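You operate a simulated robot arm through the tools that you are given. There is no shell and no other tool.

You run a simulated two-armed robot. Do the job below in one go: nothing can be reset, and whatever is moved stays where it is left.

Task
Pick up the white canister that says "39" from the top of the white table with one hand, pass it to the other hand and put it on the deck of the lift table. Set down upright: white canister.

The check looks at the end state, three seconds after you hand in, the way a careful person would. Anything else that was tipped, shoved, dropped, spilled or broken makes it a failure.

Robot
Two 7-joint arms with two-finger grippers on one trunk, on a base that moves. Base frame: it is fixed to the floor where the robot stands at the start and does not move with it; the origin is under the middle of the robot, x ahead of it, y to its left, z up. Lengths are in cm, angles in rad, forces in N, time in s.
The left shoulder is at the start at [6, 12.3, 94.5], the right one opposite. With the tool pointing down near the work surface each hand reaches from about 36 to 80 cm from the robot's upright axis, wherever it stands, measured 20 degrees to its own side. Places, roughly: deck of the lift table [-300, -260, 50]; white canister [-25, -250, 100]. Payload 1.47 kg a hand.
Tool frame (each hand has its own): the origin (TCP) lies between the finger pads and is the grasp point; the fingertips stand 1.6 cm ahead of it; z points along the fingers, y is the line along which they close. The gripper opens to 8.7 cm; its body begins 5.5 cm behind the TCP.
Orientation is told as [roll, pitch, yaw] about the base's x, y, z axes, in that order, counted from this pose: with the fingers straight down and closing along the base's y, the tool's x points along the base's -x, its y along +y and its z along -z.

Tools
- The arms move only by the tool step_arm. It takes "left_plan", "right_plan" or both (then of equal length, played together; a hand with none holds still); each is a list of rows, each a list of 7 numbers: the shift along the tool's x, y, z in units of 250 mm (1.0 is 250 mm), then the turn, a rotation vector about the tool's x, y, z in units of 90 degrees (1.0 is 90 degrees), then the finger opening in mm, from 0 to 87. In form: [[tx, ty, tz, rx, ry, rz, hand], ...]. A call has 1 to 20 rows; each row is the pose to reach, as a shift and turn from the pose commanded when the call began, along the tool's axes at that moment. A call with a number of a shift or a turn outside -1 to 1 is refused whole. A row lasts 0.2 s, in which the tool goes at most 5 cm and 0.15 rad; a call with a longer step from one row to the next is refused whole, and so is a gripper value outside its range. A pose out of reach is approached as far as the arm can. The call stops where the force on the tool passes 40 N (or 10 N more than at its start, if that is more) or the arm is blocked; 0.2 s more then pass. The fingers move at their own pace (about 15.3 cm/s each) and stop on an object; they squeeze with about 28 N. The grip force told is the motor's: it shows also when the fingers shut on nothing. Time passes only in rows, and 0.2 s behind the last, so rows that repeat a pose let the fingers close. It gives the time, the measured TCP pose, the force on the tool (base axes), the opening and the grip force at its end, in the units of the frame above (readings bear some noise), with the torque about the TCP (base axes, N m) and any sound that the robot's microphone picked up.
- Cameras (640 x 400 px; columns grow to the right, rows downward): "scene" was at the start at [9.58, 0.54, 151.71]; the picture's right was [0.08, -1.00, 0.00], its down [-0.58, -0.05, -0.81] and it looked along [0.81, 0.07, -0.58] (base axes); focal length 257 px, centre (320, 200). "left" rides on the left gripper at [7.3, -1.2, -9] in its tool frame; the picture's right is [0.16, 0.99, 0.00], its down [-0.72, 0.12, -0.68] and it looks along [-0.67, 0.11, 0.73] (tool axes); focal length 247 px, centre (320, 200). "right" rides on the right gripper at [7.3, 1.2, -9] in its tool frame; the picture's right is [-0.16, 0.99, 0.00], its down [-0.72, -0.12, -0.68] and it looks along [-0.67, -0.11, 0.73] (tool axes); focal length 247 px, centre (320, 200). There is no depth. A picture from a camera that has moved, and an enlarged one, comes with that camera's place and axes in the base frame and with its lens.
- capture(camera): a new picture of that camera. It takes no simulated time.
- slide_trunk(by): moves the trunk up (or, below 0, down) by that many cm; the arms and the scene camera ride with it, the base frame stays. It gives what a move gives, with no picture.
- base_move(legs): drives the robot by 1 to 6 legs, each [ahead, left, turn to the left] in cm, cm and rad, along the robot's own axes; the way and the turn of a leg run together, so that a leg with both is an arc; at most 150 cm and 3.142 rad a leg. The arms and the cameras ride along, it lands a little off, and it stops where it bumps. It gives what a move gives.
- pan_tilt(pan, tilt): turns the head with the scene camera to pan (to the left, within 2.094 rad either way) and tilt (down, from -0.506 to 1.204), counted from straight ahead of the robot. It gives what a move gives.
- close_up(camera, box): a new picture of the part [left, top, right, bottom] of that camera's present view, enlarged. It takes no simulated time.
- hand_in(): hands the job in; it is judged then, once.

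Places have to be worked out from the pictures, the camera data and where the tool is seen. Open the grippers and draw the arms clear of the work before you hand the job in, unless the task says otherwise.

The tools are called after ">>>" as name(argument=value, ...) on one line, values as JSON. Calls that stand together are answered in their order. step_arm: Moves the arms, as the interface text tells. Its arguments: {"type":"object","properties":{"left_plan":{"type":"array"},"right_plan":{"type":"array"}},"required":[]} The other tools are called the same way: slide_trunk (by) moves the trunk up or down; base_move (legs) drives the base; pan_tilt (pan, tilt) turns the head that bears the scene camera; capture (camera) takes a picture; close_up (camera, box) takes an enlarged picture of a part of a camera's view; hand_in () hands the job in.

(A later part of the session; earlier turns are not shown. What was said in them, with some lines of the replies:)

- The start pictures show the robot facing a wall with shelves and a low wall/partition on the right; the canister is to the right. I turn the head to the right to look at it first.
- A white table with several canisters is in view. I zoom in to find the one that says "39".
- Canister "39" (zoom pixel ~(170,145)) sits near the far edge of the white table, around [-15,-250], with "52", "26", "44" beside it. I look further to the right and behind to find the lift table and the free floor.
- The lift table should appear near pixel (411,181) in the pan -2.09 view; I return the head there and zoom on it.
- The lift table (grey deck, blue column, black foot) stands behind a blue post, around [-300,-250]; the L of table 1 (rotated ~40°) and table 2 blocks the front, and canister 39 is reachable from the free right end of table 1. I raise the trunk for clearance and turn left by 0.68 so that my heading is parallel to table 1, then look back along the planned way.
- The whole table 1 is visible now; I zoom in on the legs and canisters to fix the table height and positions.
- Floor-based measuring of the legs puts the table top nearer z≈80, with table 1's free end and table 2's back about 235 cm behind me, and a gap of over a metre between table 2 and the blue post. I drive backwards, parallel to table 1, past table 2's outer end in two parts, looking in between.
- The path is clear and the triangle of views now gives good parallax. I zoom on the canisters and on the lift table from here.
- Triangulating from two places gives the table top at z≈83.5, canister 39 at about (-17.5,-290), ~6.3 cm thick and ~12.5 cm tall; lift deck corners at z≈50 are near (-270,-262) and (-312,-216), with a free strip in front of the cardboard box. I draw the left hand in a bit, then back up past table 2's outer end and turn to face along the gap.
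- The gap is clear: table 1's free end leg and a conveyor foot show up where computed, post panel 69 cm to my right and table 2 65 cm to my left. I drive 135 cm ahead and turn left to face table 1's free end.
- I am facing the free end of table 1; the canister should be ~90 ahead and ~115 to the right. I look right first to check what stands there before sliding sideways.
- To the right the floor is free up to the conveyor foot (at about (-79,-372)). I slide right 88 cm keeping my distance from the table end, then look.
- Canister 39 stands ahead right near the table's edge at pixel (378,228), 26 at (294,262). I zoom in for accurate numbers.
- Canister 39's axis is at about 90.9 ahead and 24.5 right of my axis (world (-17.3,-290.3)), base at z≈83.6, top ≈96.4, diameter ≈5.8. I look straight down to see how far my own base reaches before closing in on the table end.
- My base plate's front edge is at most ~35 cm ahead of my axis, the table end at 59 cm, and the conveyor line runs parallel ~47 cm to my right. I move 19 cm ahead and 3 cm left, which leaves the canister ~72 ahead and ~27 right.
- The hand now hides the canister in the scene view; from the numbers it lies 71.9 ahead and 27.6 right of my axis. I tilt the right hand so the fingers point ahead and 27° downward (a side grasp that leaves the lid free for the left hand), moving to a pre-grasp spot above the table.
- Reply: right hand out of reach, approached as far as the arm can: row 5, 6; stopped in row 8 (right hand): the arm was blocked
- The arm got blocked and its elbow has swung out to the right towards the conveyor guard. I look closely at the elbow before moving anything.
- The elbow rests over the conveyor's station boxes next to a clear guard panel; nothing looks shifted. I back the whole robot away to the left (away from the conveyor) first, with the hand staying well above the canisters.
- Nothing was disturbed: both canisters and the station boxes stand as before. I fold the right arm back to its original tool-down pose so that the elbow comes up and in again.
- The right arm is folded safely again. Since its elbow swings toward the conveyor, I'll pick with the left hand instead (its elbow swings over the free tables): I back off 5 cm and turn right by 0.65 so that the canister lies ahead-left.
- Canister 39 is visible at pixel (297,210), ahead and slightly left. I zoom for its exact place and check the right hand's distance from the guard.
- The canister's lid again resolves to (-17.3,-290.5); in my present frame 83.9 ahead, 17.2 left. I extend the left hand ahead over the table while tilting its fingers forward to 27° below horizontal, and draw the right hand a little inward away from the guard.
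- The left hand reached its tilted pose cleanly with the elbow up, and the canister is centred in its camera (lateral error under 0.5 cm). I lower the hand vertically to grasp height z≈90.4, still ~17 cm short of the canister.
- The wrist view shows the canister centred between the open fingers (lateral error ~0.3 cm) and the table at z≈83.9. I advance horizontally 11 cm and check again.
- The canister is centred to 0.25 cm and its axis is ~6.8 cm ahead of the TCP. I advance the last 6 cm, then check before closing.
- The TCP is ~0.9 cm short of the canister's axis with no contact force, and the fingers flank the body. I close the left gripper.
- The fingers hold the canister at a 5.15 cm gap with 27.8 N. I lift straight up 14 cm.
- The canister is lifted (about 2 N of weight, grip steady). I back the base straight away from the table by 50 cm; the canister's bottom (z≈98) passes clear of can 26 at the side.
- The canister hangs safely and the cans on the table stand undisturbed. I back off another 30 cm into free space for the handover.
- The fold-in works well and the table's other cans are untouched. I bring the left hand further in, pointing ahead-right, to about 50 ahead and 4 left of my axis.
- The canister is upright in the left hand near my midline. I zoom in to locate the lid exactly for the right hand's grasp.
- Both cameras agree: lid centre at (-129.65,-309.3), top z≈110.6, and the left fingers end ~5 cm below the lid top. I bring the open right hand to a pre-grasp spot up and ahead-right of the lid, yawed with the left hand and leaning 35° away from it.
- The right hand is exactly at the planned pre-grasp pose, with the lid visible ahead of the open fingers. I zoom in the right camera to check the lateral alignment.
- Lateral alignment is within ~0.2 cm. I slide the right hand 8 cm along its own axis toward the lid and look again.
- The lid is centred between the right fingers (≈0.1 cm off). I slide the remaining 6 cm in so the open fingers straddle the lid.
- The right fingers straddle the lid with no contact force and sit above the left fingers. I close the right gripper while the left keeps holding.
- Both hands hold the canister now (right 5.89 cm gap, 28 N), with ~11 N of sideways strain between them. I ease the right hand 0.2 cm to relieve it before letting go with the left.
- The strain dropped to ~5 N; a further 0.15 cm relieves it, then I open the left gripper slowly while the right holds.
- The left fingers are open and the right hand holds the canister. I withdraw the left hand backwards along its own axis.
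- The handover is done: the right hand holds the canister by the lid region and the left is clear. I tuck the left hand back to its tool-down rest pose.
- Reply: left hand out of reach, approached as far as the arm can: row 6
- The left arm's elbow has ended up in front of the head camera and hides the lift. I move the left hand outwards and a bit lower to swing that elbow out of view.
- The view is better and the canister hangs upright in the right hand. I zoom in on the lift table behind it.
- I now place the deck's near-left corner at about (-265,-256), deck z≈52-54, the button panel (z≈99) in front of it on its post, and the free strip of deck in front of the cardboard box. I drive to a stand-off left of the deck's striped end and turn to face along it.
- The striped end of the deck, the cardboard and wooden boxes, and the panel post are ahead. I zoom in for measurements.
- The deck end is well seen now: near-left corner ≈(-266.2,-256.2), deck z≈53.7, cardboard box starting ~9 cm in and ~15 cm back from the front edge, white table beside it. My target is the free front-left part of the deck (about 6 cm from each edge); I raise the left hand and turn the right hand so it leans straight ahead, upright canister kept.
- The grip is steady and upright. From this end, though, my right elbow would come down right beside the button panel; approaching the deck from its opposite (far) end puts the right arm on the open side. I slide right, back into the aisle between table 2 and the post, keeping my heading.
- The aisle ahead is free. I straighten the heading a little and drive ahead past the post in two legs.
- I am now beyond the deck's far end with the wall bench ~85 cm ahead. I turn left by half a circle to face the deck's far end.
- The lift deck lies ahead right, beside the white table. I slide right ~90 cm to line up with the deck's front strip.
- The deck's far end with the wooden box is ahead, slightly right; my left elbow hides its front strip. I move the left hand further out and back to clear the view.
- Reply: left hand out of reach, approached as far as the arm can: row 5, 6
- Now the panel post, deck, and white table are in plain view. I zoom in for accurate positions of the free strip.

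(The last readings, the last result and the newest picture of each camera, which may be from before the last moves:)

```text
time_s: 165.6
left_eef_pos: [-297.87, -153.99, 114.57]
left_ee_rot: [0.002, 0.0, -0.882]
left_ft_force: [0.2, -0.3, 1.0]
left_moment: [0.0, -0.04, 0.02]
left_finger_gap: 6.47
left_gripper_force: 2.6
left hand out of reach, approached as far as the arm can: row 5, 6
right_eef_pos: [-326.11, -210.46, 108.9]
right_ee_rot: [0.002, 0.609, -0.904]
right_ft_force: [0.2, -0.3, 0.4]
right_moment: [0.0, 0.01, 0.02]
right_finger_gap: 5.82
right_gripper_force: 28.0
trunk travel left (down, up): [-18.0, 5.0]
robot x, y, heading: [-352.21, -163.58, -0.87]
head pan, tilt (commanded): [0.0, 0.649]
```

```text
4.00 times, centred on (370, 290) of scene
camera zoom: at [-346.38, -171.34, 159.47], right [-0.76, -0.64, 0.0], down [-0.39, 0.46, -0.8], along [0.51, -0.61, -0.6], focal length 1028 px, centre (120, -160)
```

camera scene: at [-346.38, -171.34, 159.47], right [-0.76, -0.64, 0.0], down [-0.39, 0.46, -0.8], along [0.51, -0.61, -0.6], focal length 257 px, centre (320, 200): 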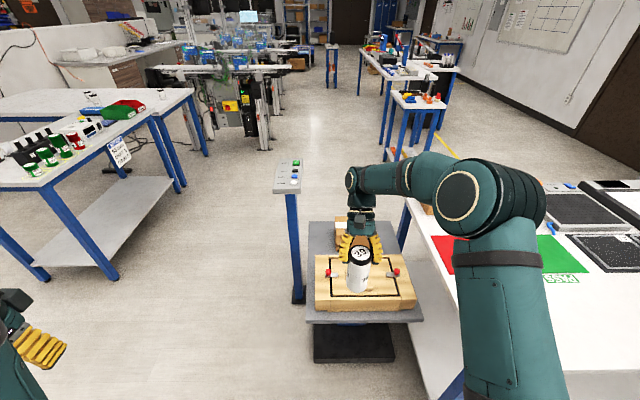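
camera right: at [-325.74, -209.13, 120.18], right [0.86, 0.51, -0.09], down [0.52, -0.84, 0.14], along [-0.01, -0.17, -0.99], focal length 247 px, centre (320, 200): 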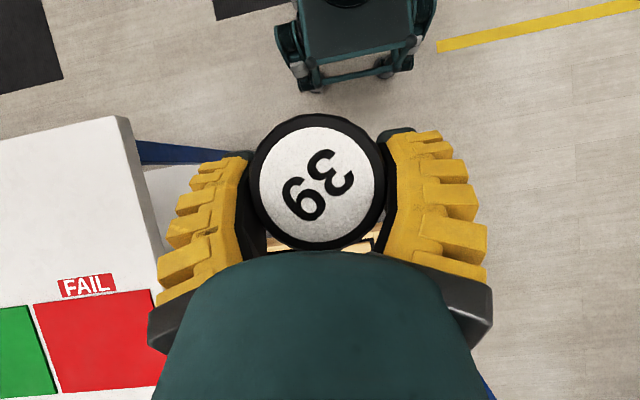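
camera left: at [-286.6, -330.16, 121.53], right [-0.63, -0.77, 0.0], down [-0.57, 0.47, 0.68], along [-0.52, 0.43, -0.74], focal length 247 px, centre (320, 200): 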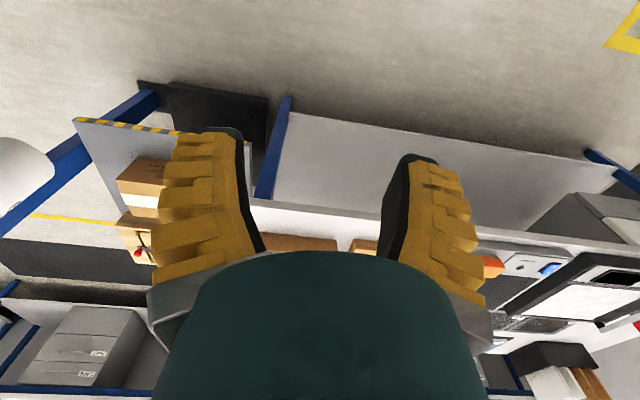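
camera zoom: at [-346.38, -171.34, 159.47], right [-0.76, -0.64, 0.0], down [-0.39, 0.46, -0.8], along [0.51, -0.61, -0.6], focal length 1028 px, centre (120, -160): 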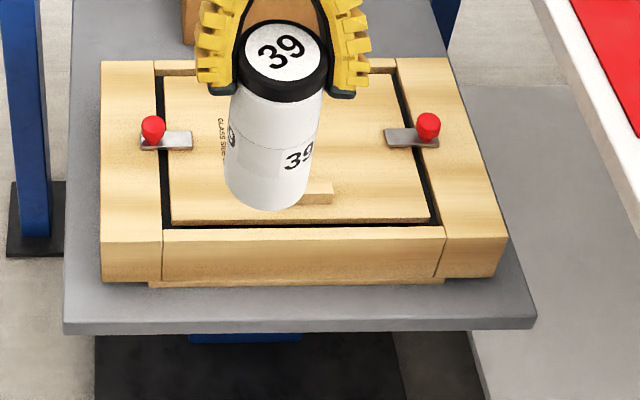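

Measured from here: deck spans 60×50 cm at z≈53.7, the cardboard box ends 23 cm from the far end and 15 cm back from the front edge, the wooden box begins at 32 cm, and the panel edge (z≈95-100) lies 1.6 cm outside the front edge. I choose a spot 26 cm in and 8 cm back, in the free bay, and drive 38 cm ahead and 6 cm left.

>>> base_move(legs=[[38, 6, 0]])

>>> pan_tilt(pan=0.0, tilt=0.8)

>>> capture(camera="scene")

>>> capture(camera="right")

```text
time_s: 168.0
left_eef_pos: [-268.95, -178.75, 114.57]
left_ee_rot: [-0.003, 0.002, -0.881]
left_ft_force: [-0.3, -0.1, 0.0]
left_moment: [0.01, 0.02, -0.02]
left_finger_gap: 6.43
left_gripper_force: 3.4
right_eef_pos: [-297.33, -235.4, 108.97]
right_ee_rot: [-0.002, 0.61, -0.907]
right_ft_force: [-0.3, -0.3, 0.1]
right_moment: [0.02, 0.01, 0.02]
right_finger_gap: 5.83
right_gripper_force: 28.1
trunk travel left (down, up): [-18.0, 5.0]
robot x, y, heading: [-323.39, -188.15, -0.87]
head pan, tilt (commanded): [0.0, 0.649]
```

```text
time_s: 168.7
left_eef_pos: [-269.02, -178.76, 114.51]
left_ee_rot: [0.002, 0.0, -0.881]
left_ft_force: [1.1, 0.3, 0.1]
left_moment: [-0.01, 0.05, 0.01]
left_finger_gap: 6.46
left_gripper_force: 3.3
right_eef_pos: [-297.31, -235.43, 108.77]
right_ee_rot: [-0.002, 0.61, -0.907]
right_ft_force: [0.3, 0.7, 0.3]
right_moment: [0.0, -0.01, 0.01]
right_finger_gap: 5.81
right_gripper_force: 28.1
trunk travel left (down, up): [-18.0, 5.0]
robot x, y, heading: [-323.65, -188.5, -0.868]
head pan, tilt (commanded): [0.0, 0.799]
```

```text
taken
camera scene: at [-317.88, -195.69, 158.22], right [-0.77, -0.64, 0.0], down [-0.46, 0.55, -0.7], along [0.45, -0.53, -0.72], focal length 257 px, centre (320, 200)
```

scene: 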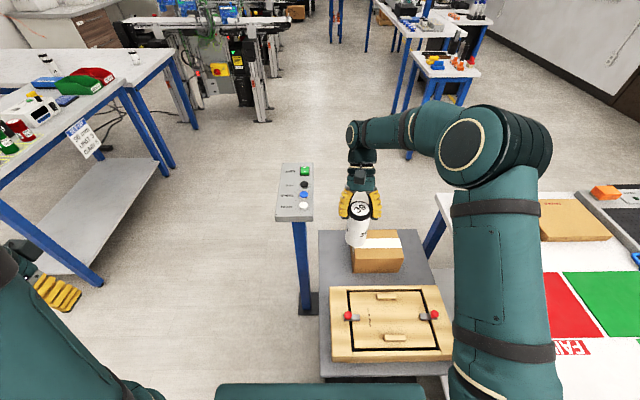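

```text
taken
camera right: at [-296.96, -234.0, 120.18], right [0.86, 0.51, -0.09], down [0.52, -0.85, 0.14], along [-0.01, -0.17, -0.99], focal length 247 px, centre (320, 200)
```

right: 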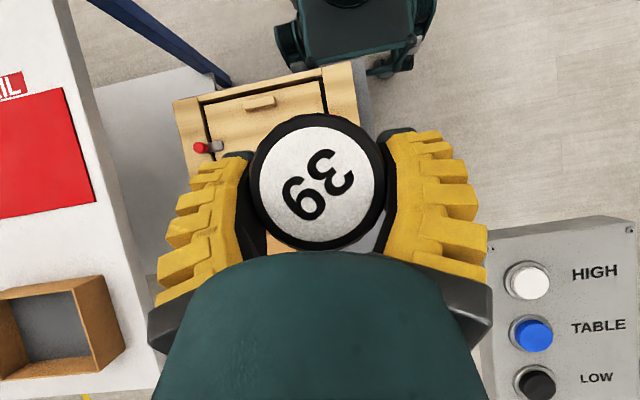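

The bay between the cardboard box, wooden box and front edge is now directly visible below. I zoom in to verify the boxes' edges before going over it.

>>> close_up(camera="scene", box=[270, 200, 450, 380])

>>> close_up(camera="scene", box=[260, 150, 420, 290])

```text
2.22 times, centred on (360, 290) of scene
camera zoom: at [-317.88, -195.69, 158.22], right [-0.77, -0.64, 0.0], down [-0.46, 0.55, -0.7], along [0.45, -0.53, -0.72], focal length 571 px, centre (231, 0)
```

zoom: 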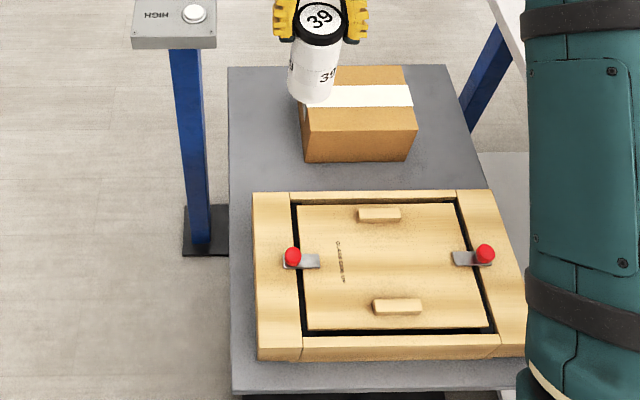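

```text
2.86 times, centred on (340, 220) of scene
camera zoom: at [-317.88, -195.69, 158.22], right [-0.77, -0.64, 0.0], down [-0.46, 0.55, -0.7], along [0.45, -0.53, -0.72], focal length 735 px, centre (263, 143)
```

zoom: 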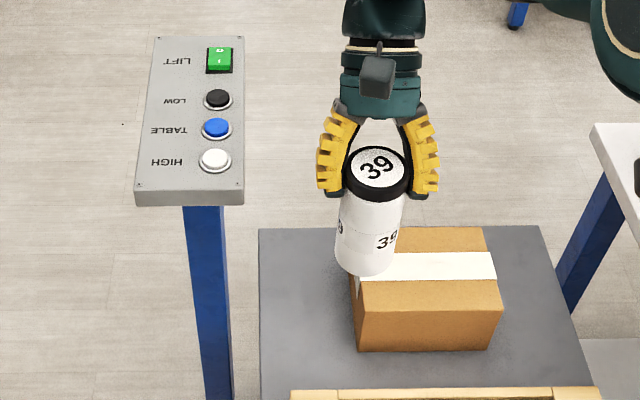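

Edges confirmed: cardboard corner at (23, 15), wooden box from 33, front edge at 0, panel edge 1.6 outside. I lower the trunk fully while the hand is over the low wooden box (canister bottom goes to z≈80, well clear).

>>> slide_trunk(by=-17.5)

>>> capture(camera="scene")

```text
time_s: 170.7
left_eef_pos: [-269.07, -178.84, 97.07]
left_ee_rot: [-0.001, 0.0, -0.881]
left_ft_force: [0.8, 0.8, -0.2]
left_moment: [0.02, -0.02, 0.0]
left_finger_gap: 6.45
left_gripper_force: 3.2
right_eef_pos: [-297.31, -235.35, 91.41]
right_ee_rot: [-0.001, 0.612, -0.906]
right_ft_force: [0.9, -0.5, -0.7]
right_moment: [0.02, 0.05, -0.01]
right_finger_gap: 5.85
right_gripper_force: 27.7
trunk travel left (down, up): [-0.5, 22.5]
robot x, y, heading: [-323.78, -188.81, -0.872]
head pan, tilt (commanded): [0.0, 0.799]
```

```text
taken
camera scene: at [-317.87, -195.69, 140.73], right [-0.77, -0.64, 0.0], down [-0.46, 0.55, -0.7], along [0.45, -0.53, -0.72], focal length 257 px, centre (320, 200)
```

scene: 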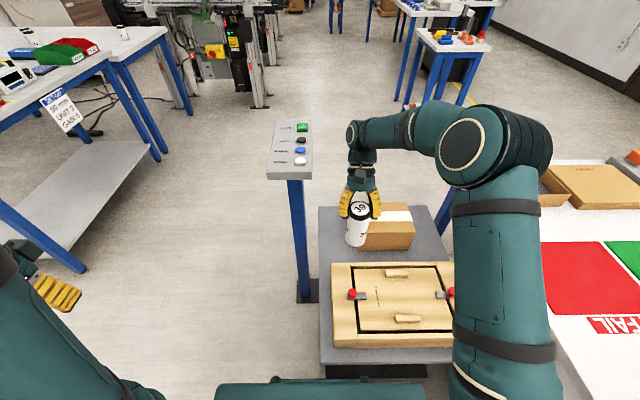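

The trunk is down. I use the new camera height to double-check the deck's level by zooming on the same corners.

>>> close_up(camera="scene", box=[270, 190, 450, 370])

```text
2.22 times, centred on (360, 280) of scene
camera zoom: at [-317.87, -195.69, 140.73], right [-0.77, -0.64, 0.0], down [-0.46, 0.55, -0.7], along [0.45, -0.53, -0.72], focal length 571 px, centre (231, 22)
```

zoom: 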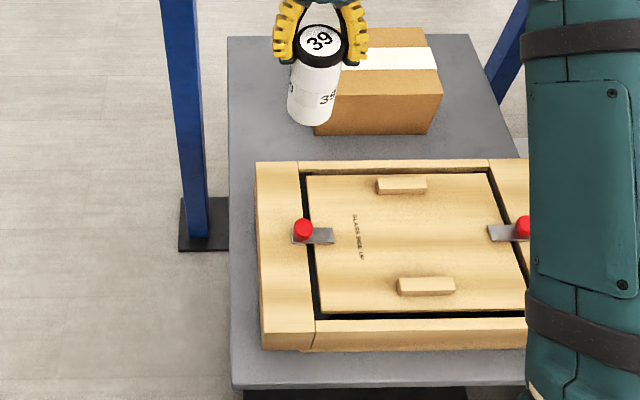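

Deck level comes out near z≈54. I move the hand horizontally over the bay (10 cm ahead, 2.4 cm left), canister bottom still at z≈80.

>>> step_arm(right_plan=[[-0.079, 0.028, -0.055, 0, 0, 0, 40], [-0.157, 0.055, -0.111, 0, 0, 0, 40], [-0.236, 0.083, -0.166, 0, 0, 0, 40], [-0.314, 0.11, -0.221, 0, 0, 0, 40]])

>>> capture(camera="scene")

>>> close_up(camera="scene", box=[260, 110, 440, 290])

>>> capture(camera="right")

```text
time_s: 171.7
left_eef_pos: [-268.94, -178.85, 97.06]
left_ee_rot: [0.001, 0.003, -0.88]
left_ft_force: [0.0, 0.2, 0.5]
left_moment: [-0.04, 0.03, -0.01]
left_finger_gap: 6.45
left_gripper_force: 3.6
right_eef_pos: [-289.31, -241.39, 91.21]
right_ee_rot: [-0.002, 0.613, -0.906]
right_ft_force: [-0.7, -0.8, -0.5]
right_moment: [0.01, -0.03, 0.01]
right_finger_gap: 5.82
right_gripper_force: 28.2
trunk travel left (down, up): [-0.5, 22.5]
robot x, y, heading: [-323.55, -188.48, -0.873]
head pan, tilt (commanded): [0.0, 0.799]
```

```text
taken
camera scene: at [-317.8, -195.74, 140.7], right [-0.77, -0.64, 0.0], down [-0.46, 0.55, -0.7], along [0.45, -0.53, -0.72], focal length 257 px, centre (320, 200)
```

scene: 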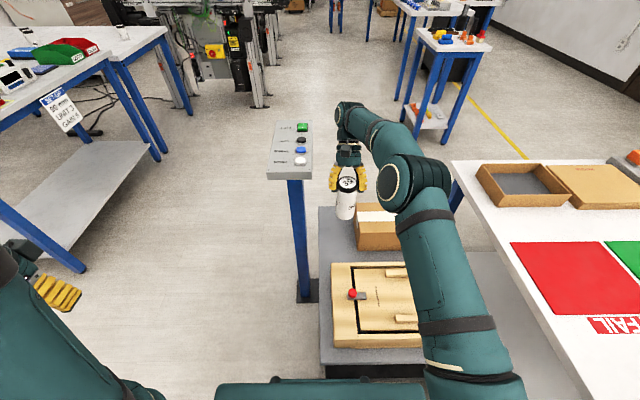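

```text
2.22 times, centred on (350, 200) of scene
camera zoom: at [-317.8, -195.74, 140.7], right [-0.77, -0.64, 0.0], down [-0.46, 0.55, -0.7], along [0.45, -0.53, -0.72], focal length 571 px, centre (253, 200)
```

zoom: 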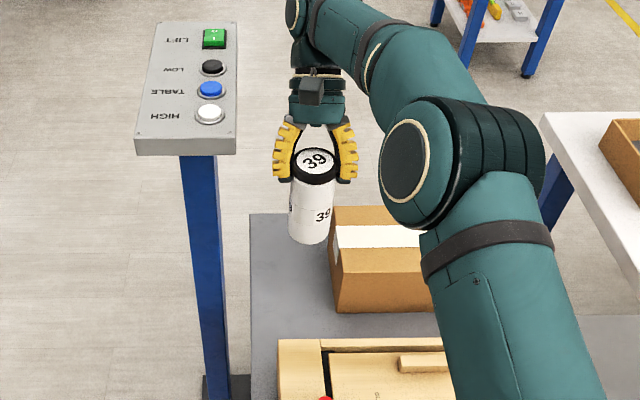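

```text
taken
camera right: at [-288.85, -239.93, 102.67], right [0.86, 0.51, -0.09], down [0.52, -0.85, 0.14], along [-0.01, -0.17, -0.99], focal length 247 px, centre (320, 200)
```

right: 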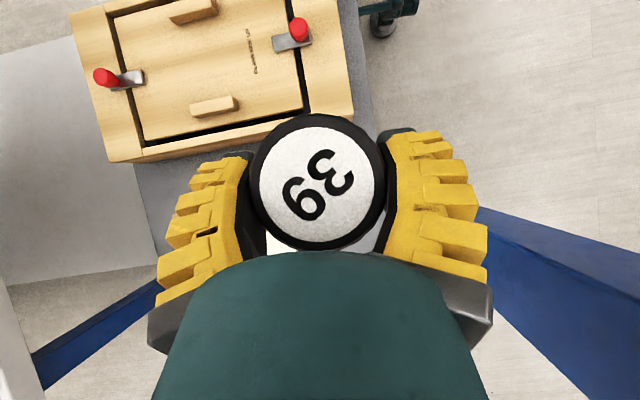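

The canister hangs over the bay: lid at 26.5 in, 8.2 back, as planned; elbow is high above the boxes. I lower it 16 cm straight down (bottom to z≈64) and check.

>>> step_arm(right_plan=[[-0.061, 0, 0.087, 0, 0, 0, 40], [-0.123, 0, 0.175, 0, 0, 0, 40], [-0.184, 0, 0.262, 0, 0, 0, 40], [-0.245, 0, 0.349, 0, 0, 0, 40], [-0.307, 0, 0.437, 0, 0, 0, 40], [-0.368, 0, 0.524, 0, 0, 0, 40]])

>>> capture(camera="scene")

>>> close_up(camera="scene", box=[260, 140, 440, 320])

>>> capture(camera="right")

```text
time_s: 173.1
left_eef_pos: [-268.98, -178.91, 96.96]
left_ee_rot: [0.0, 0.001, -0.881]
left_ft_force: [-0.4, 0.1, -0.3]
left_moment: [0.01, -0.02, -0.04]
left_finger_gap: 6.45
left_gripper_force: 3.3
right_eef_pos: [-289.11, -241.25, 75.19]
right_ee_rot: [0.0, 0.613, -0.905]
right_ft_force: [0.6, -0.4, -0.1]
right_moment: [0.0, -0.04, -0.01]
right_finger_gap: 5.82
right_gripper_force: 28.0
trunk travel left (down, up): [-0.5, 22.5]
robot x, y, heading: [-323.14, -188.41, -0.872]
head pan, tilt (commanded): [0.0, 0.799]
```

```text
taken
camera scene: at [-317.84, -195.73, 140.71], right [-0.77, -0.64, 0.0], down [-0.46, 0.55, -0.7], along [0.45, -0.53, -0.72], focal length 257 px, centre (320, 200)
```

scene: 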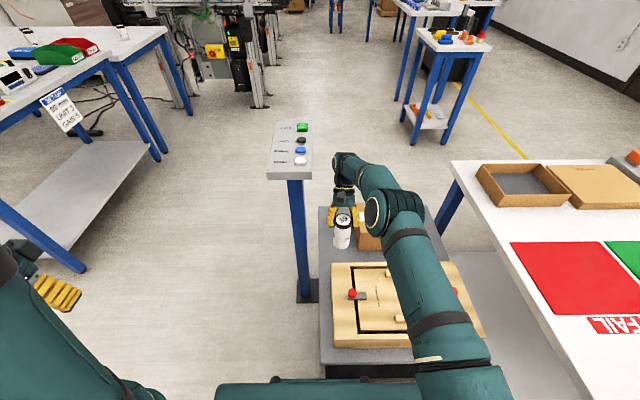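

```text
2.22 times, centred on (350, 230) of scene
camera zoom: at [-317.84, -195.73, 140.71], right [-0.77, -0.64, 0.0], down [-0.46, 0.55, -0.7], along [0.45, -0.53, -0.72], focal length 571 px, centre (253, 133)
```

zoom: 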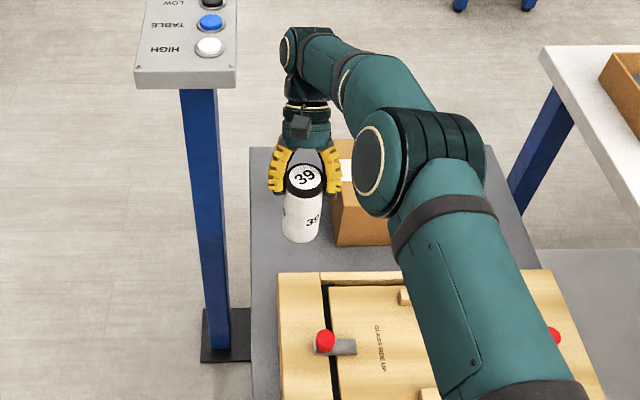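

```text
taken
camera right: at [-288.71, -239.82, 86.59], right [0.86, 0.51, -0.09], down [0.52, -0.85, 0.14], along [-0.01, -0.17, -0.99], focal length 247 px, centre (320, 200)
```

right: 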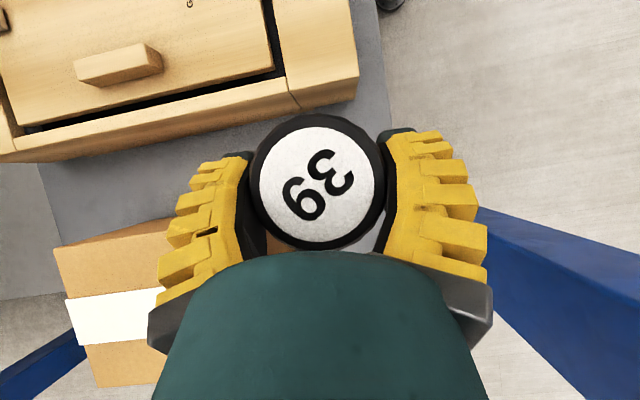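

Clearances hold: the canister goes down between cardboard and front edge, elbow well above the boxes. I lower another 7 cm (bottom to z≈57).

>>> step_arm(right_plan=[[-0.04, 0, 0.057, 0, 0, 0, 40], [-0.081, 0, 0.115, 0, 0, 0, 40], [-0.121, 0, 0.172, 0, 0, 0, 40], [-0.161, 0, 0.229, 0, 0, 0, 40]])

>>> close_up(camera="scene", box=[270, 150, 430, 290])

>>> capture(camera="right")

```text
time_s: 174.1
left_eef_pos: [-269.04, -178.88, 97.0]
left_ee_rot: [-0.001, 0.002, -0.882]
left_ft_force: [0.6, 0.2, 0.5]
left_moment: [-0.01, 0.0, 0.0]
left_finger_gap: 6.47
left_gripper_force: 3.7
right_eef_pos: [-289.31, -241.33, 68.38]
right_ee_rot: [-0.001, 0.612, -0.906]
right_ft_force: [-0.5, 0.7, -0.6]
right_moment: [-0.01, 0.01, -0.01]
right_finger_gap: 5.81
right_gripper_force: 28.0
trunk travel left (down, up): [-0.5, 22.5]
robot x, y, heading: [-323.35, -188.8, -0.87]
head pan, tilt (commanded): [0.0, 0.799]
```

```text
2.86 times, centred on (350, 220) of scene
camera zoom: at [-317.84, -195.72, 140.71], right [-0.77, -0.64, 0.0], down [-0.46, 0.55, -0.7], along [0.45, -0.53, -0.72], focal length 735 px, centre (234, 143)
```

zoom: 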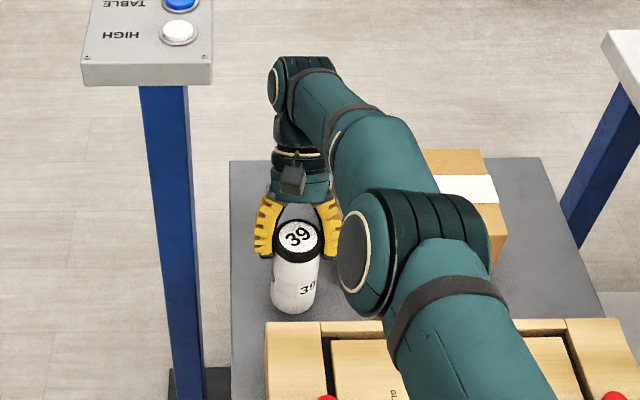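

```text
taken
camera right: at [-288.84, -239.89, 79.62], right [0.86, 0.51, -0.09], down [0.52, -0.84, 0.14], along [-0.01, -0.17, -0.99], focal length 247 px, centre (320, 200)
```

right: 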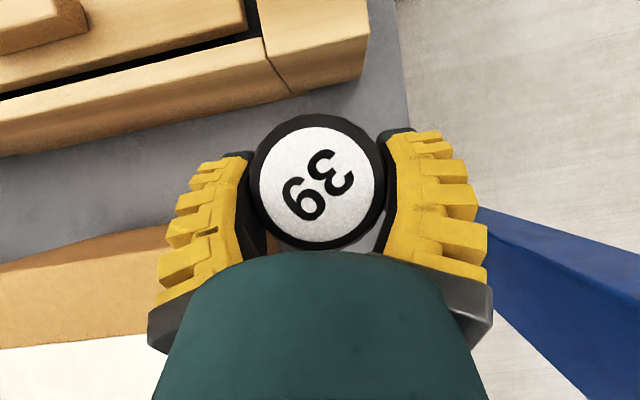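

The canister's bottom is ~3.5 cm above the deck, everything clear, no contact force. I lower 2 cm slowly.

>>> step_arm(right_plan=[[-0.0115, 0, 0.0164, 0, 0, 0, 40], [-0.023, 0, 0.0327, 0, 0, 0, 40], [-0.0345, 0, 0.0491, 0, 0, 0, 40], [-0.046, 0, 0.0655, 0, 0, 0, 40]])

>>> close_up(camera="scene", box=[310, 190, 390, 250])

```text
time_s: 175.1
left_eef_pos: [-268.98, -178.82, 97.01]
left_ee_rot: [0.001, 0.002, -0.881]
left_ft_force: [-0.6, 0.4, 0.8]
left_moment: [-0.04, 0.0, -0.04]
left_finger_gap: 6.47
left_gripper_force: 3.7
right_eef_pos: [-289.52, -241.34, 66.43]
right_ee_rot: [-0.002, 0.611, -0.908]
right_ft_force: [1.3, -0.6, -0.3]
right_moment: [-0.02, 0.0, 0.0]
right_finger_gap: 5.81
right_gripper_force: 27.8
trunk travel left (down, up): [-0.5, 22.5]
robot x, y, heading: [-323.48, -188.67, -0.876]
head pan, tilt (commanded): [0.0, 0.799]
```

```text
6.67 times, centred on (350, 220) of scene
camera zoom: at [-317.86, -195.71, 140.71], right [-0.77, -0.64, 0.0], down [-0.46, 0.55, -0.7], along [0.45, -0.53, -0.72], focal length 1714 px, centre (120, 67)
```

zoom: 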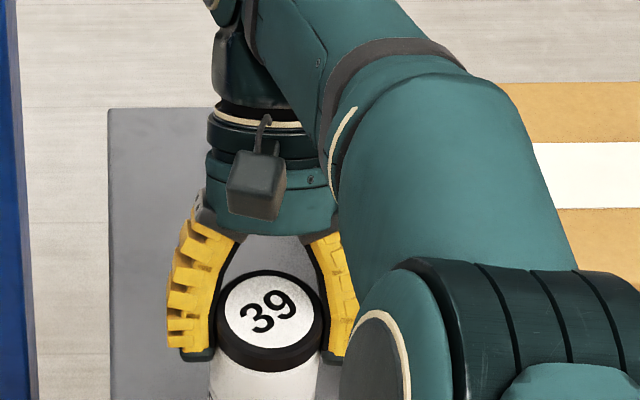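

No contact yet at TCP z=66.4. I continue down in 0.5 cm steps watching the vertical force.

>>> step_arm(right_plan=[[-0.0057, 0, 0.0082, 0, 0, 0, 40], [-0.0115, 0, 0.0164, 0, 0, 0, 40]])

>>> step_arm(right_plan=[[-0.0057, 0, 0.0082, 0, 0, 0, 40], [-0.0115, 0, 0.0164, 0, 0, 0, 40]])

```text
time_s: 175.7
left_eef_pos: [-269.1, -178.78, 97.17]
left_ee_rot: [0.0, 0.0, -0.882]
left_ft_force: [0.1, 1.1, -0.1]
left_moment: [-0.02, 0.04, -0.01]
left_finger_gap: 6.45
left_gripper_force: 3.3
right_eef_pos: [-289.47, -240.98, 66.22]
right_ee_rot: [0.001, 0.609, -0.908]
right_ft_force: [0.3, -2.9, 15.8]
right_moment: [0.22, 0.15, 0.01]
right_finger_gap: 5.83
right_gripper_force: 28.1
right hand out of reach, approached as far as the arm can: row 1, 2
trunk travel left (down, up): [-0.5, 22.5]
robot x, y, heading: [-323.34, -188.38, -0.873]
head pan, tilt (commanded): [0.0, 0.799]
```

```text
time_s: 176.3
left_eef_pos: [-269.1, -178.63, 97.07]
left_ee_rot: [0.001, 0.002, -0.88]
left_ft_force: [0.0, -0.2, 0.0]
left_moment: [0.02, -0.03, 0.0]
left_finger_gap: 6.47
left_gripper_force: 3.2
right_eef_pos: [-289.54, -241.09, 65.57]
right_ee_rot: [0.001, 0.606, -0.907]
right_ft_force: [4.0, -7.6, 20.7]
right_moment: [-0.16, -0.12, -0.02]
right_finger_gap: 5.96
right_gripper_force: 27.7
trunk travel left (down, up): [-0.5, 22.5]
robot x, y, heading: [-323.34, -188.77, -0.875]
head pan, tilt (commanded): [0.0, 0.799]
```

The upward force of ~20 N shows the canister stands on the deck (z≈55). I ease up 0.25 cm to take off most of the pressure and look at it.

>>> step_arm(right_plan=[[0.003, 0, -0.004, 0, 0, 0, 40], [0.006, 0, -0.0082, 0, 0, 0, 40], [0.006, 0, -0.0082, 0, 0, 0, 40]])

>>> close_up(camera="scene", box=[270, 170, 430, 290])

>>> capture(camera="right")

```text
time_s: 177.1
left_eef_pos: [-269.1, -178.79, 96.96]
left_ee_rot: [0.0, 0.002, -0.88]
left_ft_force: [0.1, -0.1, 0.8]
left_moment: [-0.04, 0.03, -0.03]
left_finger_gap: 6.46
left_gripper_force: 2.9
right_eef_pos: [-289.63, -240.82, 65.57]
right_ee_rot: [-0.002, 0.613, -0.905]
right_ft_force: [0.0, -0.4, 0.1]
right_moment: [0.07, 0.0, -0.02]
right_finger_gap: 5.93
right_gripper_force: 28.2
trunk travel left (down, up): [-0.5, 22.5]
robot x, y, heading: [-323.51, -188.35, -0.874]
head pan, tilt (commanded): [0.0, 0.799]
```

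```text
3.33 times, centred on (350, 230) of scene
camera zoom: at [-317.87, -195.68, 140.7], right [-0.77, -0.64, 0.0], down [-0.46, 0.55, -0.7], along [0.45, -0.53, -0.72], focal length 857 px, centre (220, 100)
```

zoom: 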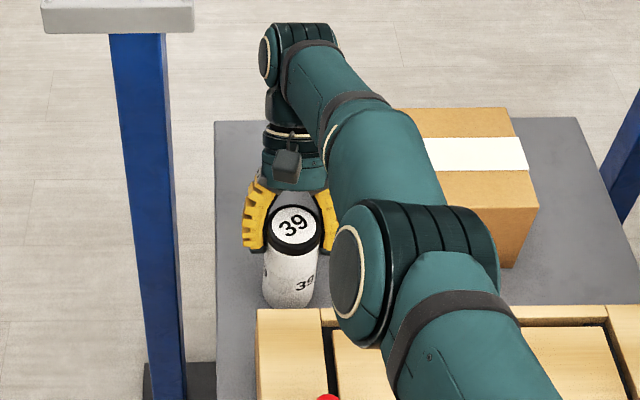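

```text
taken
camera right: at [-289.18, -239.53, 76.96], right [0.86, 0.51, -0.09], down [0.52, -0.85, 0.14], along [-0.01, -0.17, -0.99], focal length 247 px, centre (320, 200)
```

right: 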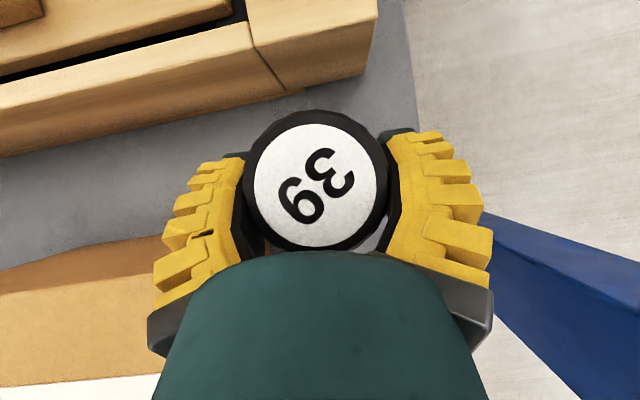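

The strain is gone; the canister has slid up a touch in the grip and stands on, or a hair above, the deck. I press down 0.15 cm lightly to be sure it is seated.

>>> step_arm(right_plan=[[-0.002, 0, 0.0025, 0, 0, 0, 40], [-0.0035, 0, 0.005, 0, 0, 0, 40], [-0.0035, 0, 0.005, 0, 0, 0, 40]])

```text
time_s: 177.9
left_eef_pos: [-269.12, -178.86, 97.04]
left_ee_rot: [0.001, 0.001, -0.882]
left_ft_force: [-0.2, 0.7, 1.1]
left_moment: [0.01, 0.01, 0.03]
left_finger_gap: 6.45
left_gripper_force: 3.3
right_eef_pos: [-289.58, -240.94, 65.64]
right_ee_rot: [0.0, 0.611, -0.906]
right_ft_force: [1.1, 0.4, -0.2]
right_moment: [0.1, 0.0, -0.02]
right_finger_gap: 5.95
right_gripper_force: 28.1
trunk travel left (down, up): [-0.5, 22.5]
robot x, y, heading: [-323.46, -188.75, -0.872]
head pan, tilt (commanded): [0.0, 0.799]
```

Still no contact force, so it is marginally above the deck. I lower another 0.2 cm.

>>> step_arm(right_plan=[[-0.0023, 0, 0.0033, 0, 0, 0, 40], [-0.0046, 0, 0.0065, 0, 0, 0, 40], [-0.0046, 0, 0.0065, 0, 0, 0, 40]])

```text
time_s: 178.7
left_eef_pos: [-269.03, -178.8, 97.1]
left_ee_rot: [0.0, 0.0, -0.882]
left_ft_force: [-1.0, -0.7, 0.7]
left_moment: [0.01, 0.0, 0.0]
left_finger_gap: 6.47
left_gripper_force: 3.5
right_eef_pos: [-289.78, -241.02, 65.57]
right_ee_rot: [0.001, 0.608, -0.908]
right_ft_force: [5.5, -2.1, 12.4]
right_moment: [0.14, -0.31, -0.05]
right_finger_gap: 5.98
right_gripper_force: 27.9
trunk travel left (down, up): [-0.5, 22.5]
robot x, y, heading: [-323.54, -188.68, -0.874]
head pan, tilt (commanded): [0.0, 0.799]
```

Firm contact (12 N). I ease off a hair and open the right gripper slowly to 76 mm.

>>> step_arm(right_plan=[[0.002, 0, -0.003, 0, 0, 0, 40], [0.002, 0, -0.003, 0, 0, 0, 60], [0.002, 0, -0.003, 0, 0, 0, 65], [0.002, 0, -0.003, 0, 0, 0, 70], [0.002, 0, -0.003, 0, 0, 0, 76], [0.002, 0, -0.003, 0, 0, 0, 76]])

>>> close_up(camera="scene", box=[270, 170, 430, 290])

>>> capture(camera="right")

```text
time_s: 180.1
left_eef_pos: [-269.01, -178.88, 97.13]
left_ee_rot: [0.0, 0.0, -0.882]
left_ft_force: [0.0, -0.9, 0.6]
left_moment: [-0.01, 0.01, 0.02]
left_finger_gap: 6.43
left_gripper_force: 3.2
right_eef_pos: [-289.67, -240.99, 65.55]
right_ee_rot: [-0.001, 0.61, -0.907]
right_ft_force: [-0.6, 0.2, 1.0]
right_moment: [0.01, 0.01, 0.01]
right_finger_gap: 7.89
right_gripper_force: 1.3
trunk travel left (down, up): [-0.5, 22.5]
robot x, y, heading: [-323.26, -188.3, -0.874]
head pan, tilt (commanded): [0.0, 0.799]
```

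```text
3.33 times, centred on (350, 230) of scene
camera zoom: at [-317.87, -195.69, 140.71], right [-0.77, -0.64, 0.0], down [-0.46, 0.55, -0.7], along [0.45, -0.53, -0.72], focal length 857 px, centre (220, 100)
```

zoom: 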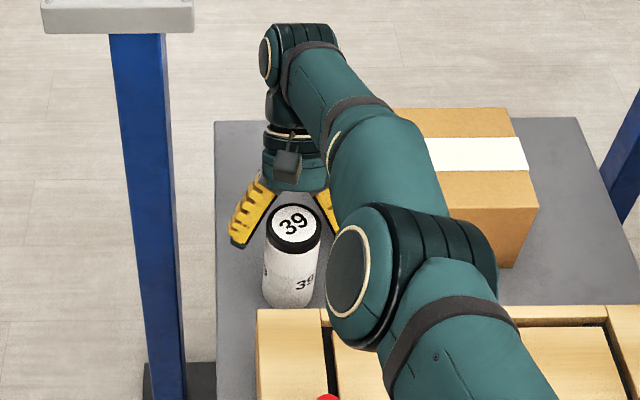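

```text
taken
camera right: at [-289.19, -239.56, 76.87], right [0.86, 0.51, -0.09], down [0.52, -0.85, 0.14], along [0.0, -0.17, -0.99], focal length 247 px, centre (320, 200)
```

right: 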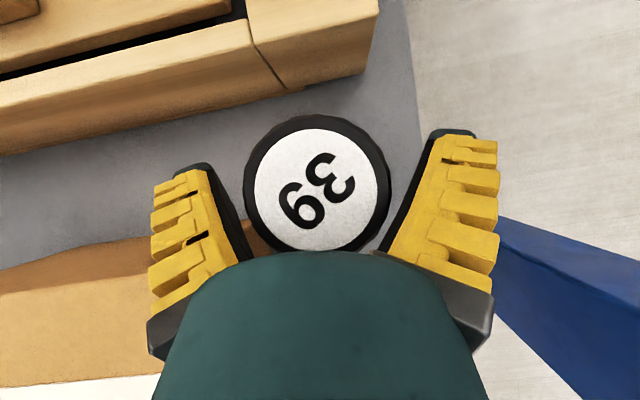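

The fingers are open (7.9 cm) and the canister stands by itself. I raise the hand straight up, slowly at first.

>>> step_arm(right_plan=[[0.0115, 0, -0.0164, 0, 0, 0, 76], [0.034, 0, -0.049, 0, 0, 0, 76], [0.069, 0, -0.098, 0, 0, 0, 76], [0.115, 0, -0.164, 0, 0, 0, 76], [0.172, 0, -0.246, 0, 0, 0, 76], [0.23, 0, -0.327, 0, 0, 0, 76], [0.276, 0, -0.393, 0, 0, 0, 76]])

>>> close_up(camera="scene", box=[270, 150, 430, 290])

>>> capture(camera="right")

```text
time_s: 181.7
left_eef_pos: [-269.04, -178.8, 97.1]
left_ee_rot: [0.0, 0.002, -0.883]
left_ft_force: [-0.6, -0.6, -1.1]
left_moment: [-0.03, 0.01, 0.04]
left_finger_gap: 6.45
left_gripper_force: 3.2
right_eef_pos: [-289.69, -241.05, 77.58]
right_ee_rot: [-0.002, 0.611, -0.908]
right_ft_force: [0.3, 0.4, -0.4]
right_moment: [0.01, -0.04, 0.05]
right_finger_gap: 7.84
right_gripper_force: 2.2
trunk travel left (down, up): [-0.5, 22.5]
robot x, y, heading: [-323.55, -188.81, -0.872]
head pan, tilt (commanded): [0.0, 0.799]
```

```text
2.86 times, centred on (350, 220) of scene
camera zoom: at [-317.88, -195.67, 140.72], right [-0.77, -0.64, 0.0], down [-0.46, 0.55, -0.7], along [0.45, -0.53, -0.72], focal length 735 px, centre (234, 143)
```

zoom: 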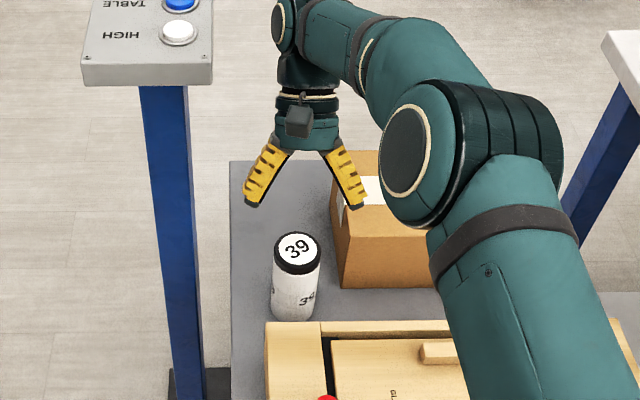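

```text
taken
camera right: at [-289.19, -239.62, 88.93], right [0.86, 0.51, -0.09], down [0.52, -0.85, 0.14], along [-0.01, -0.17, -0.99], focal length 247 px, centre (320, 200)
```

right: 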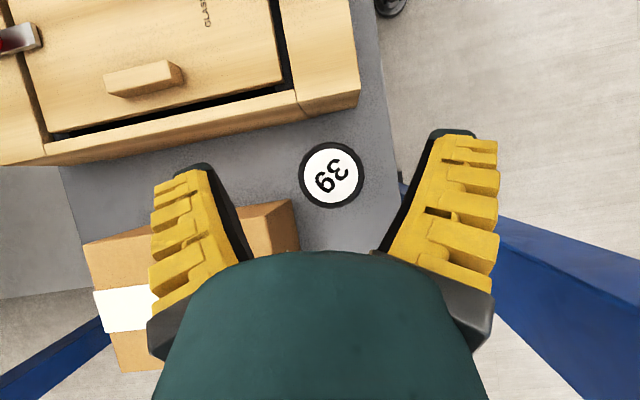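

The canister "39" stands upright alone in the bay and the boxes are untouched. I raise the hand further, a little away from the button panel.

>>> step_arm(right_plan=[[0.056, -0.04, -0.083, 0, 0, 0, 76], [0.113, -0.08, -0.166, 0, 0, 0, 76], [0.169, -0.12, -0.248, 0, 0, 0, 76], [0.225, -0.16, -0.331, 0, 0, 0, 76]])

>>> base_move(legs=[[-40, 0, 0]])

>>> capture(camera="scene")

>>> close_up(camera="scene", box=[260, 120, 440, 280])

```text
time_s: 182.7
left_eef_pos: [-269.2, -178.82, 97.04]
left_ee_rot: [0.0, 0.001, -0.88]
left_ft_force: [0.1, -0.1, -0.1]
left_moment: [-0.02, 0.01, 0.01]
left_finger_gap: 6.47
left_gripper_force: 3.0
right_eef_pos: [-292.72, -243.46, 87.65]
right_ee_rot: [-0.001, 0.61, -0.906]
right_ft_force: [0.0, 0.9, 0.8]
right_moment: [0.0, 0.01, 0.0]
right_finger_gap: 7.83
right_gripper_force: 1.5
trunk travel left (down, up): [-0.5, 22.5]
robot x, y, heading: [-323.57, -188.11, -0.873]
head pan, tilt (commanded): [0.0, 0.799]
```

```text
time_s: 185.2
left_eef_pos: [-294.97, -148.07, 97.07]
left_ee_rot: [0.0, 0.002, -0.885]
left_ft_force: [-0.2, 0.2, 0.0]
left_moment: [-0.02, 0.0, -0.02]
left_finger_gap: 6.47
left_gripper_force: 3.1
right_eef_pos: [-318.67, -212.78, 87.61]
right_ee_rot: [-0.003, 0.609, -0.91]
right_ft_force: [-0.4, -0.3, 0.3]
right_moment: [0.01, -0.02, 0.03]
right_finger_gap: 7.84
right_gripper_force: 1.6
trunk travel left (down, up): [-0.5, 22.5]
robot x, y, heading: [-349.44, -157.42, -0.88]
head pan, tilt (commanded): [0.0, 0.799]
```

```text
taken
camera scene: at [-343.83, -164.7, 140.72], right [-0.77, -0.64, 0.0], down [-0.46, 0.55, -0.7], along [0.45, -0.54, -0.72], focal length 257 px, centre (320, 200)
```

scene: 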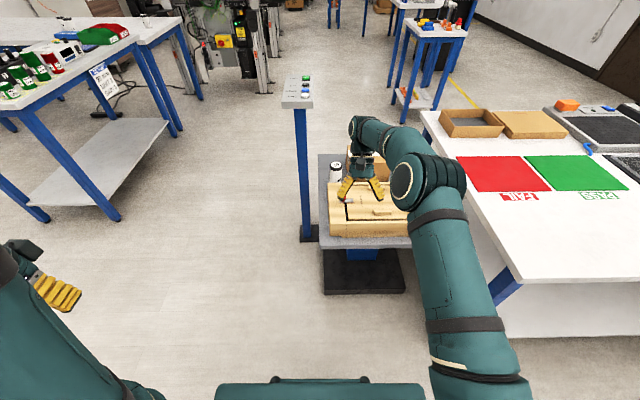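

```text
2.50 times, centred on (350, 200) of scene
camera zoom: at [-343.83, -164.7, 140.72], right [-0.77, -0.64, 0.0], down [-0.46, 0.55, -0.7], along [0.45, -0.54, -0.72], focal length 643 px, centre (245, 200)
```

zoom: 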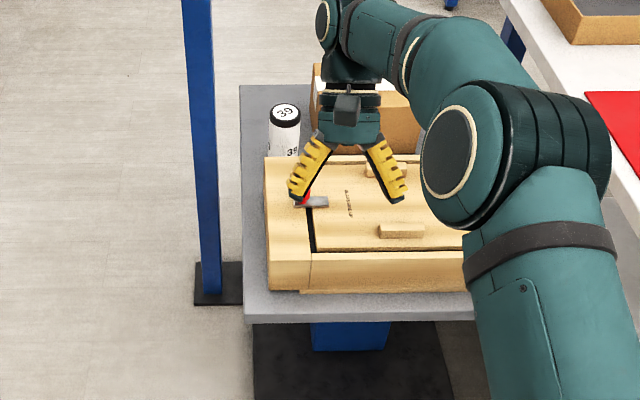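

The canister stands upright at the far left of the deck view, nothing else moved. I back off another 25 cm, open both grippers fully and take a last look.

>>> base_move(legs=[[-25, 0, 0]])

>>> step_arm(right_plan=[[0, 0, 0, 0, 0, 0, 87], [0, 0, 0, 0, 0, 0, 87]], left_plan=[[0, 0, 0, 0, 0, 0, 87], [0, 0, 0, 0, 0, 0, 87]])

>>> pan_tilt(pan=0.0, tilt=0.55)

>>> capture(camera="scene")

>>> close_up(camera="scene", box=[270, 130, 430, 270])

```text
time_s: 187.0
left_eef_pos: [-310.94, -128.56, 97.1]
left_ee_rot: [0.0, 0.001, -0.88]
left_ft_force: [0.1, 0.1, 0.0]
left_moment: [0.01, -0.03, 0.01]
left_finger_gap: 6.46
left_gripper_force: 3.2
right_eef_pos: [-334.41, -193.4, 87.59]
right_ee_rot: [0.0, 0.613, -0.903]
right_ft_force: [-0.2, 0.3, -0.5]
right_moment: [0.02, -0.02, -0.03]
right_finger_gap: 7.87
right_gripper_force: 1.7
trunk travel left (down, up): [-0.5, 22.5]
robot x, y, heading: [-365.26, -138.39, -0.869]
head pan, tilt (commanded): [0.0, 0.799]
```

```text
time_s: 187.6
left_eef_pos: [-311.01, -128.75, 97.17]
left_ee_rot: [0.001, 0.002, -0.878]
left_ft_force: [0.5, 0.5, -0.1]
left_moment: [0.01, -0.01, 0.0]
left_finger_gap: 8.68
left_gripper_force: 0.1
right_eef_pos: [-334.37, -193.47, 87.58]
right_ee_rot: [-0.001, 0.61, -0.904]
right_ft_force: [1.0, 0.0, -0.4]
right_moment: [-0.01, -0.05, -0.04]
right_finger_gap: 8.69
right_gripper_force: 0.1
trunk travel left (down, up): [-0.5, 22.5]
robot x, y, heading: [-365.53, -138.25, -0.877]
head pan, tilt (commanded): [0.0, 0.799]
```

```text
time_s: 188.4
left_eef_pos: [-310.98, -128.66, 97.12]
left_ee_rot: [0.001, 0.002, -0.88]
left_ft_force: [0.8, 0.3, -0.2]
left_moment: [0.0, -0.01, -0.03]
left_finger_gap: 8.7
left_gripper_force: 0.0
right_eef_pos: [-334.32, -193.55, 87.59]
right_ee_rot: [0.0, 0.612, -0.904]
right_ft_force: [0.2, 0.0, -0.2]
right_moment: [0.01, 0.0, 0.01]
right_finger_gap: 8.7
right_gripper_force: 0.1
trunk travel left (down, up): [-0.5, 22.5]
robot x, y, heading: [-365.22, -138.32, -0.87]
head pan, tilt (commanded): [0.0, 0.55]
```

```text
taken
camera scene: at [-359.13, -146.34, 142.85], right [-0.76, -0.65, 0.0], down [-0.34, 0.4, -0.85], along [0.55, -0.65, -0.52], focal length 257 px, centre (320, 200)
```

scene: 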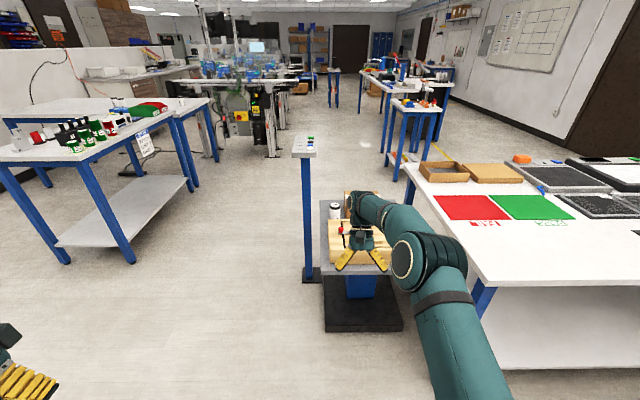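

```text
2.86 times, centred on (350, 200) of scene
camera zoom: at [-359.13, -146.34, 142.85], right [-0.76, -0.65, 0.0], down [-0.34, 0.4, -0.85], along [0.55, -0.65, -0.52], focal length 735 px, centre (234, 200)
```

zoom: 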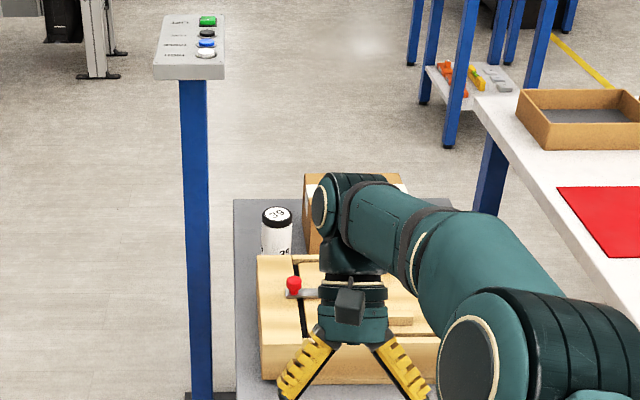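

The canister stands upright on the deck, both hands are open and clear. One last zoom at the tables to check that everything else stands as before.

>>> close_up(camera="scene", box=[0, 60, 300, 200])

>>> close_up(camera="scene", box=[310, 190, 370, 230])

```text
2.13 times, centred on (150, 130) of scene
camera zoom: at [-359.13, -146.34, 142.85], right [-0.76, -0.65, 0.0], down [-0.34, 0.4, -0.85], along [0.55, -0.65, -0.52], focal length 548 px, centre (683, 349)
```

zoom: 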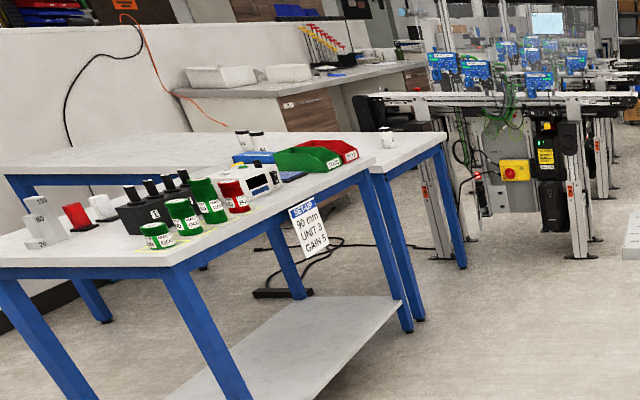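

```text
10.00 times, centred on (340, 210) of scene
camera zoom: at [-359.13, -146.34, 142.85], right [-0.76, -0.65, 0.0], down [-0.34, 0.4, -0.85], along [0.55, -0.65, -0.52], focal length 2571 px, centre (120, 100)
```

zoom: 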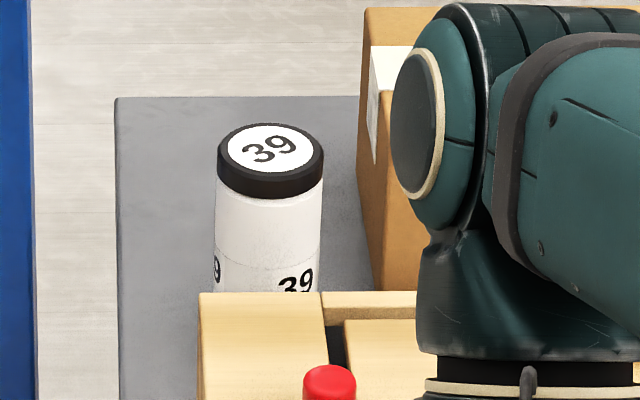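

Canister "39" stands upright on the deck of the lift table. The other cans, the tables, the boxes and the conveyor look undisturbed, and both hands are open and clear. I hand in the job.

>>> hand_in()

```text
The job is handed in.
```

I moved the white canister "39" from the white table to the lift table. It stands upright on the deck, in the free space between the cardboard box and the wooden box. I picked it up with the left hand and passed it to the right hand, which set it down.

In the last pictures the other canisters, the tables, both boxes on the deck and the button panel look undisturbed. Both grippers are open and drawn back from the lift table.

Early on I tried to pick up the canister with the right hand. That arm was blocked when its elbow swung out over the conveyor beside the white table, possibly touching the clear guard panel. I backed off straight away. Nothing looked shifted, but I could not confirm whether the elbow touched the guard.
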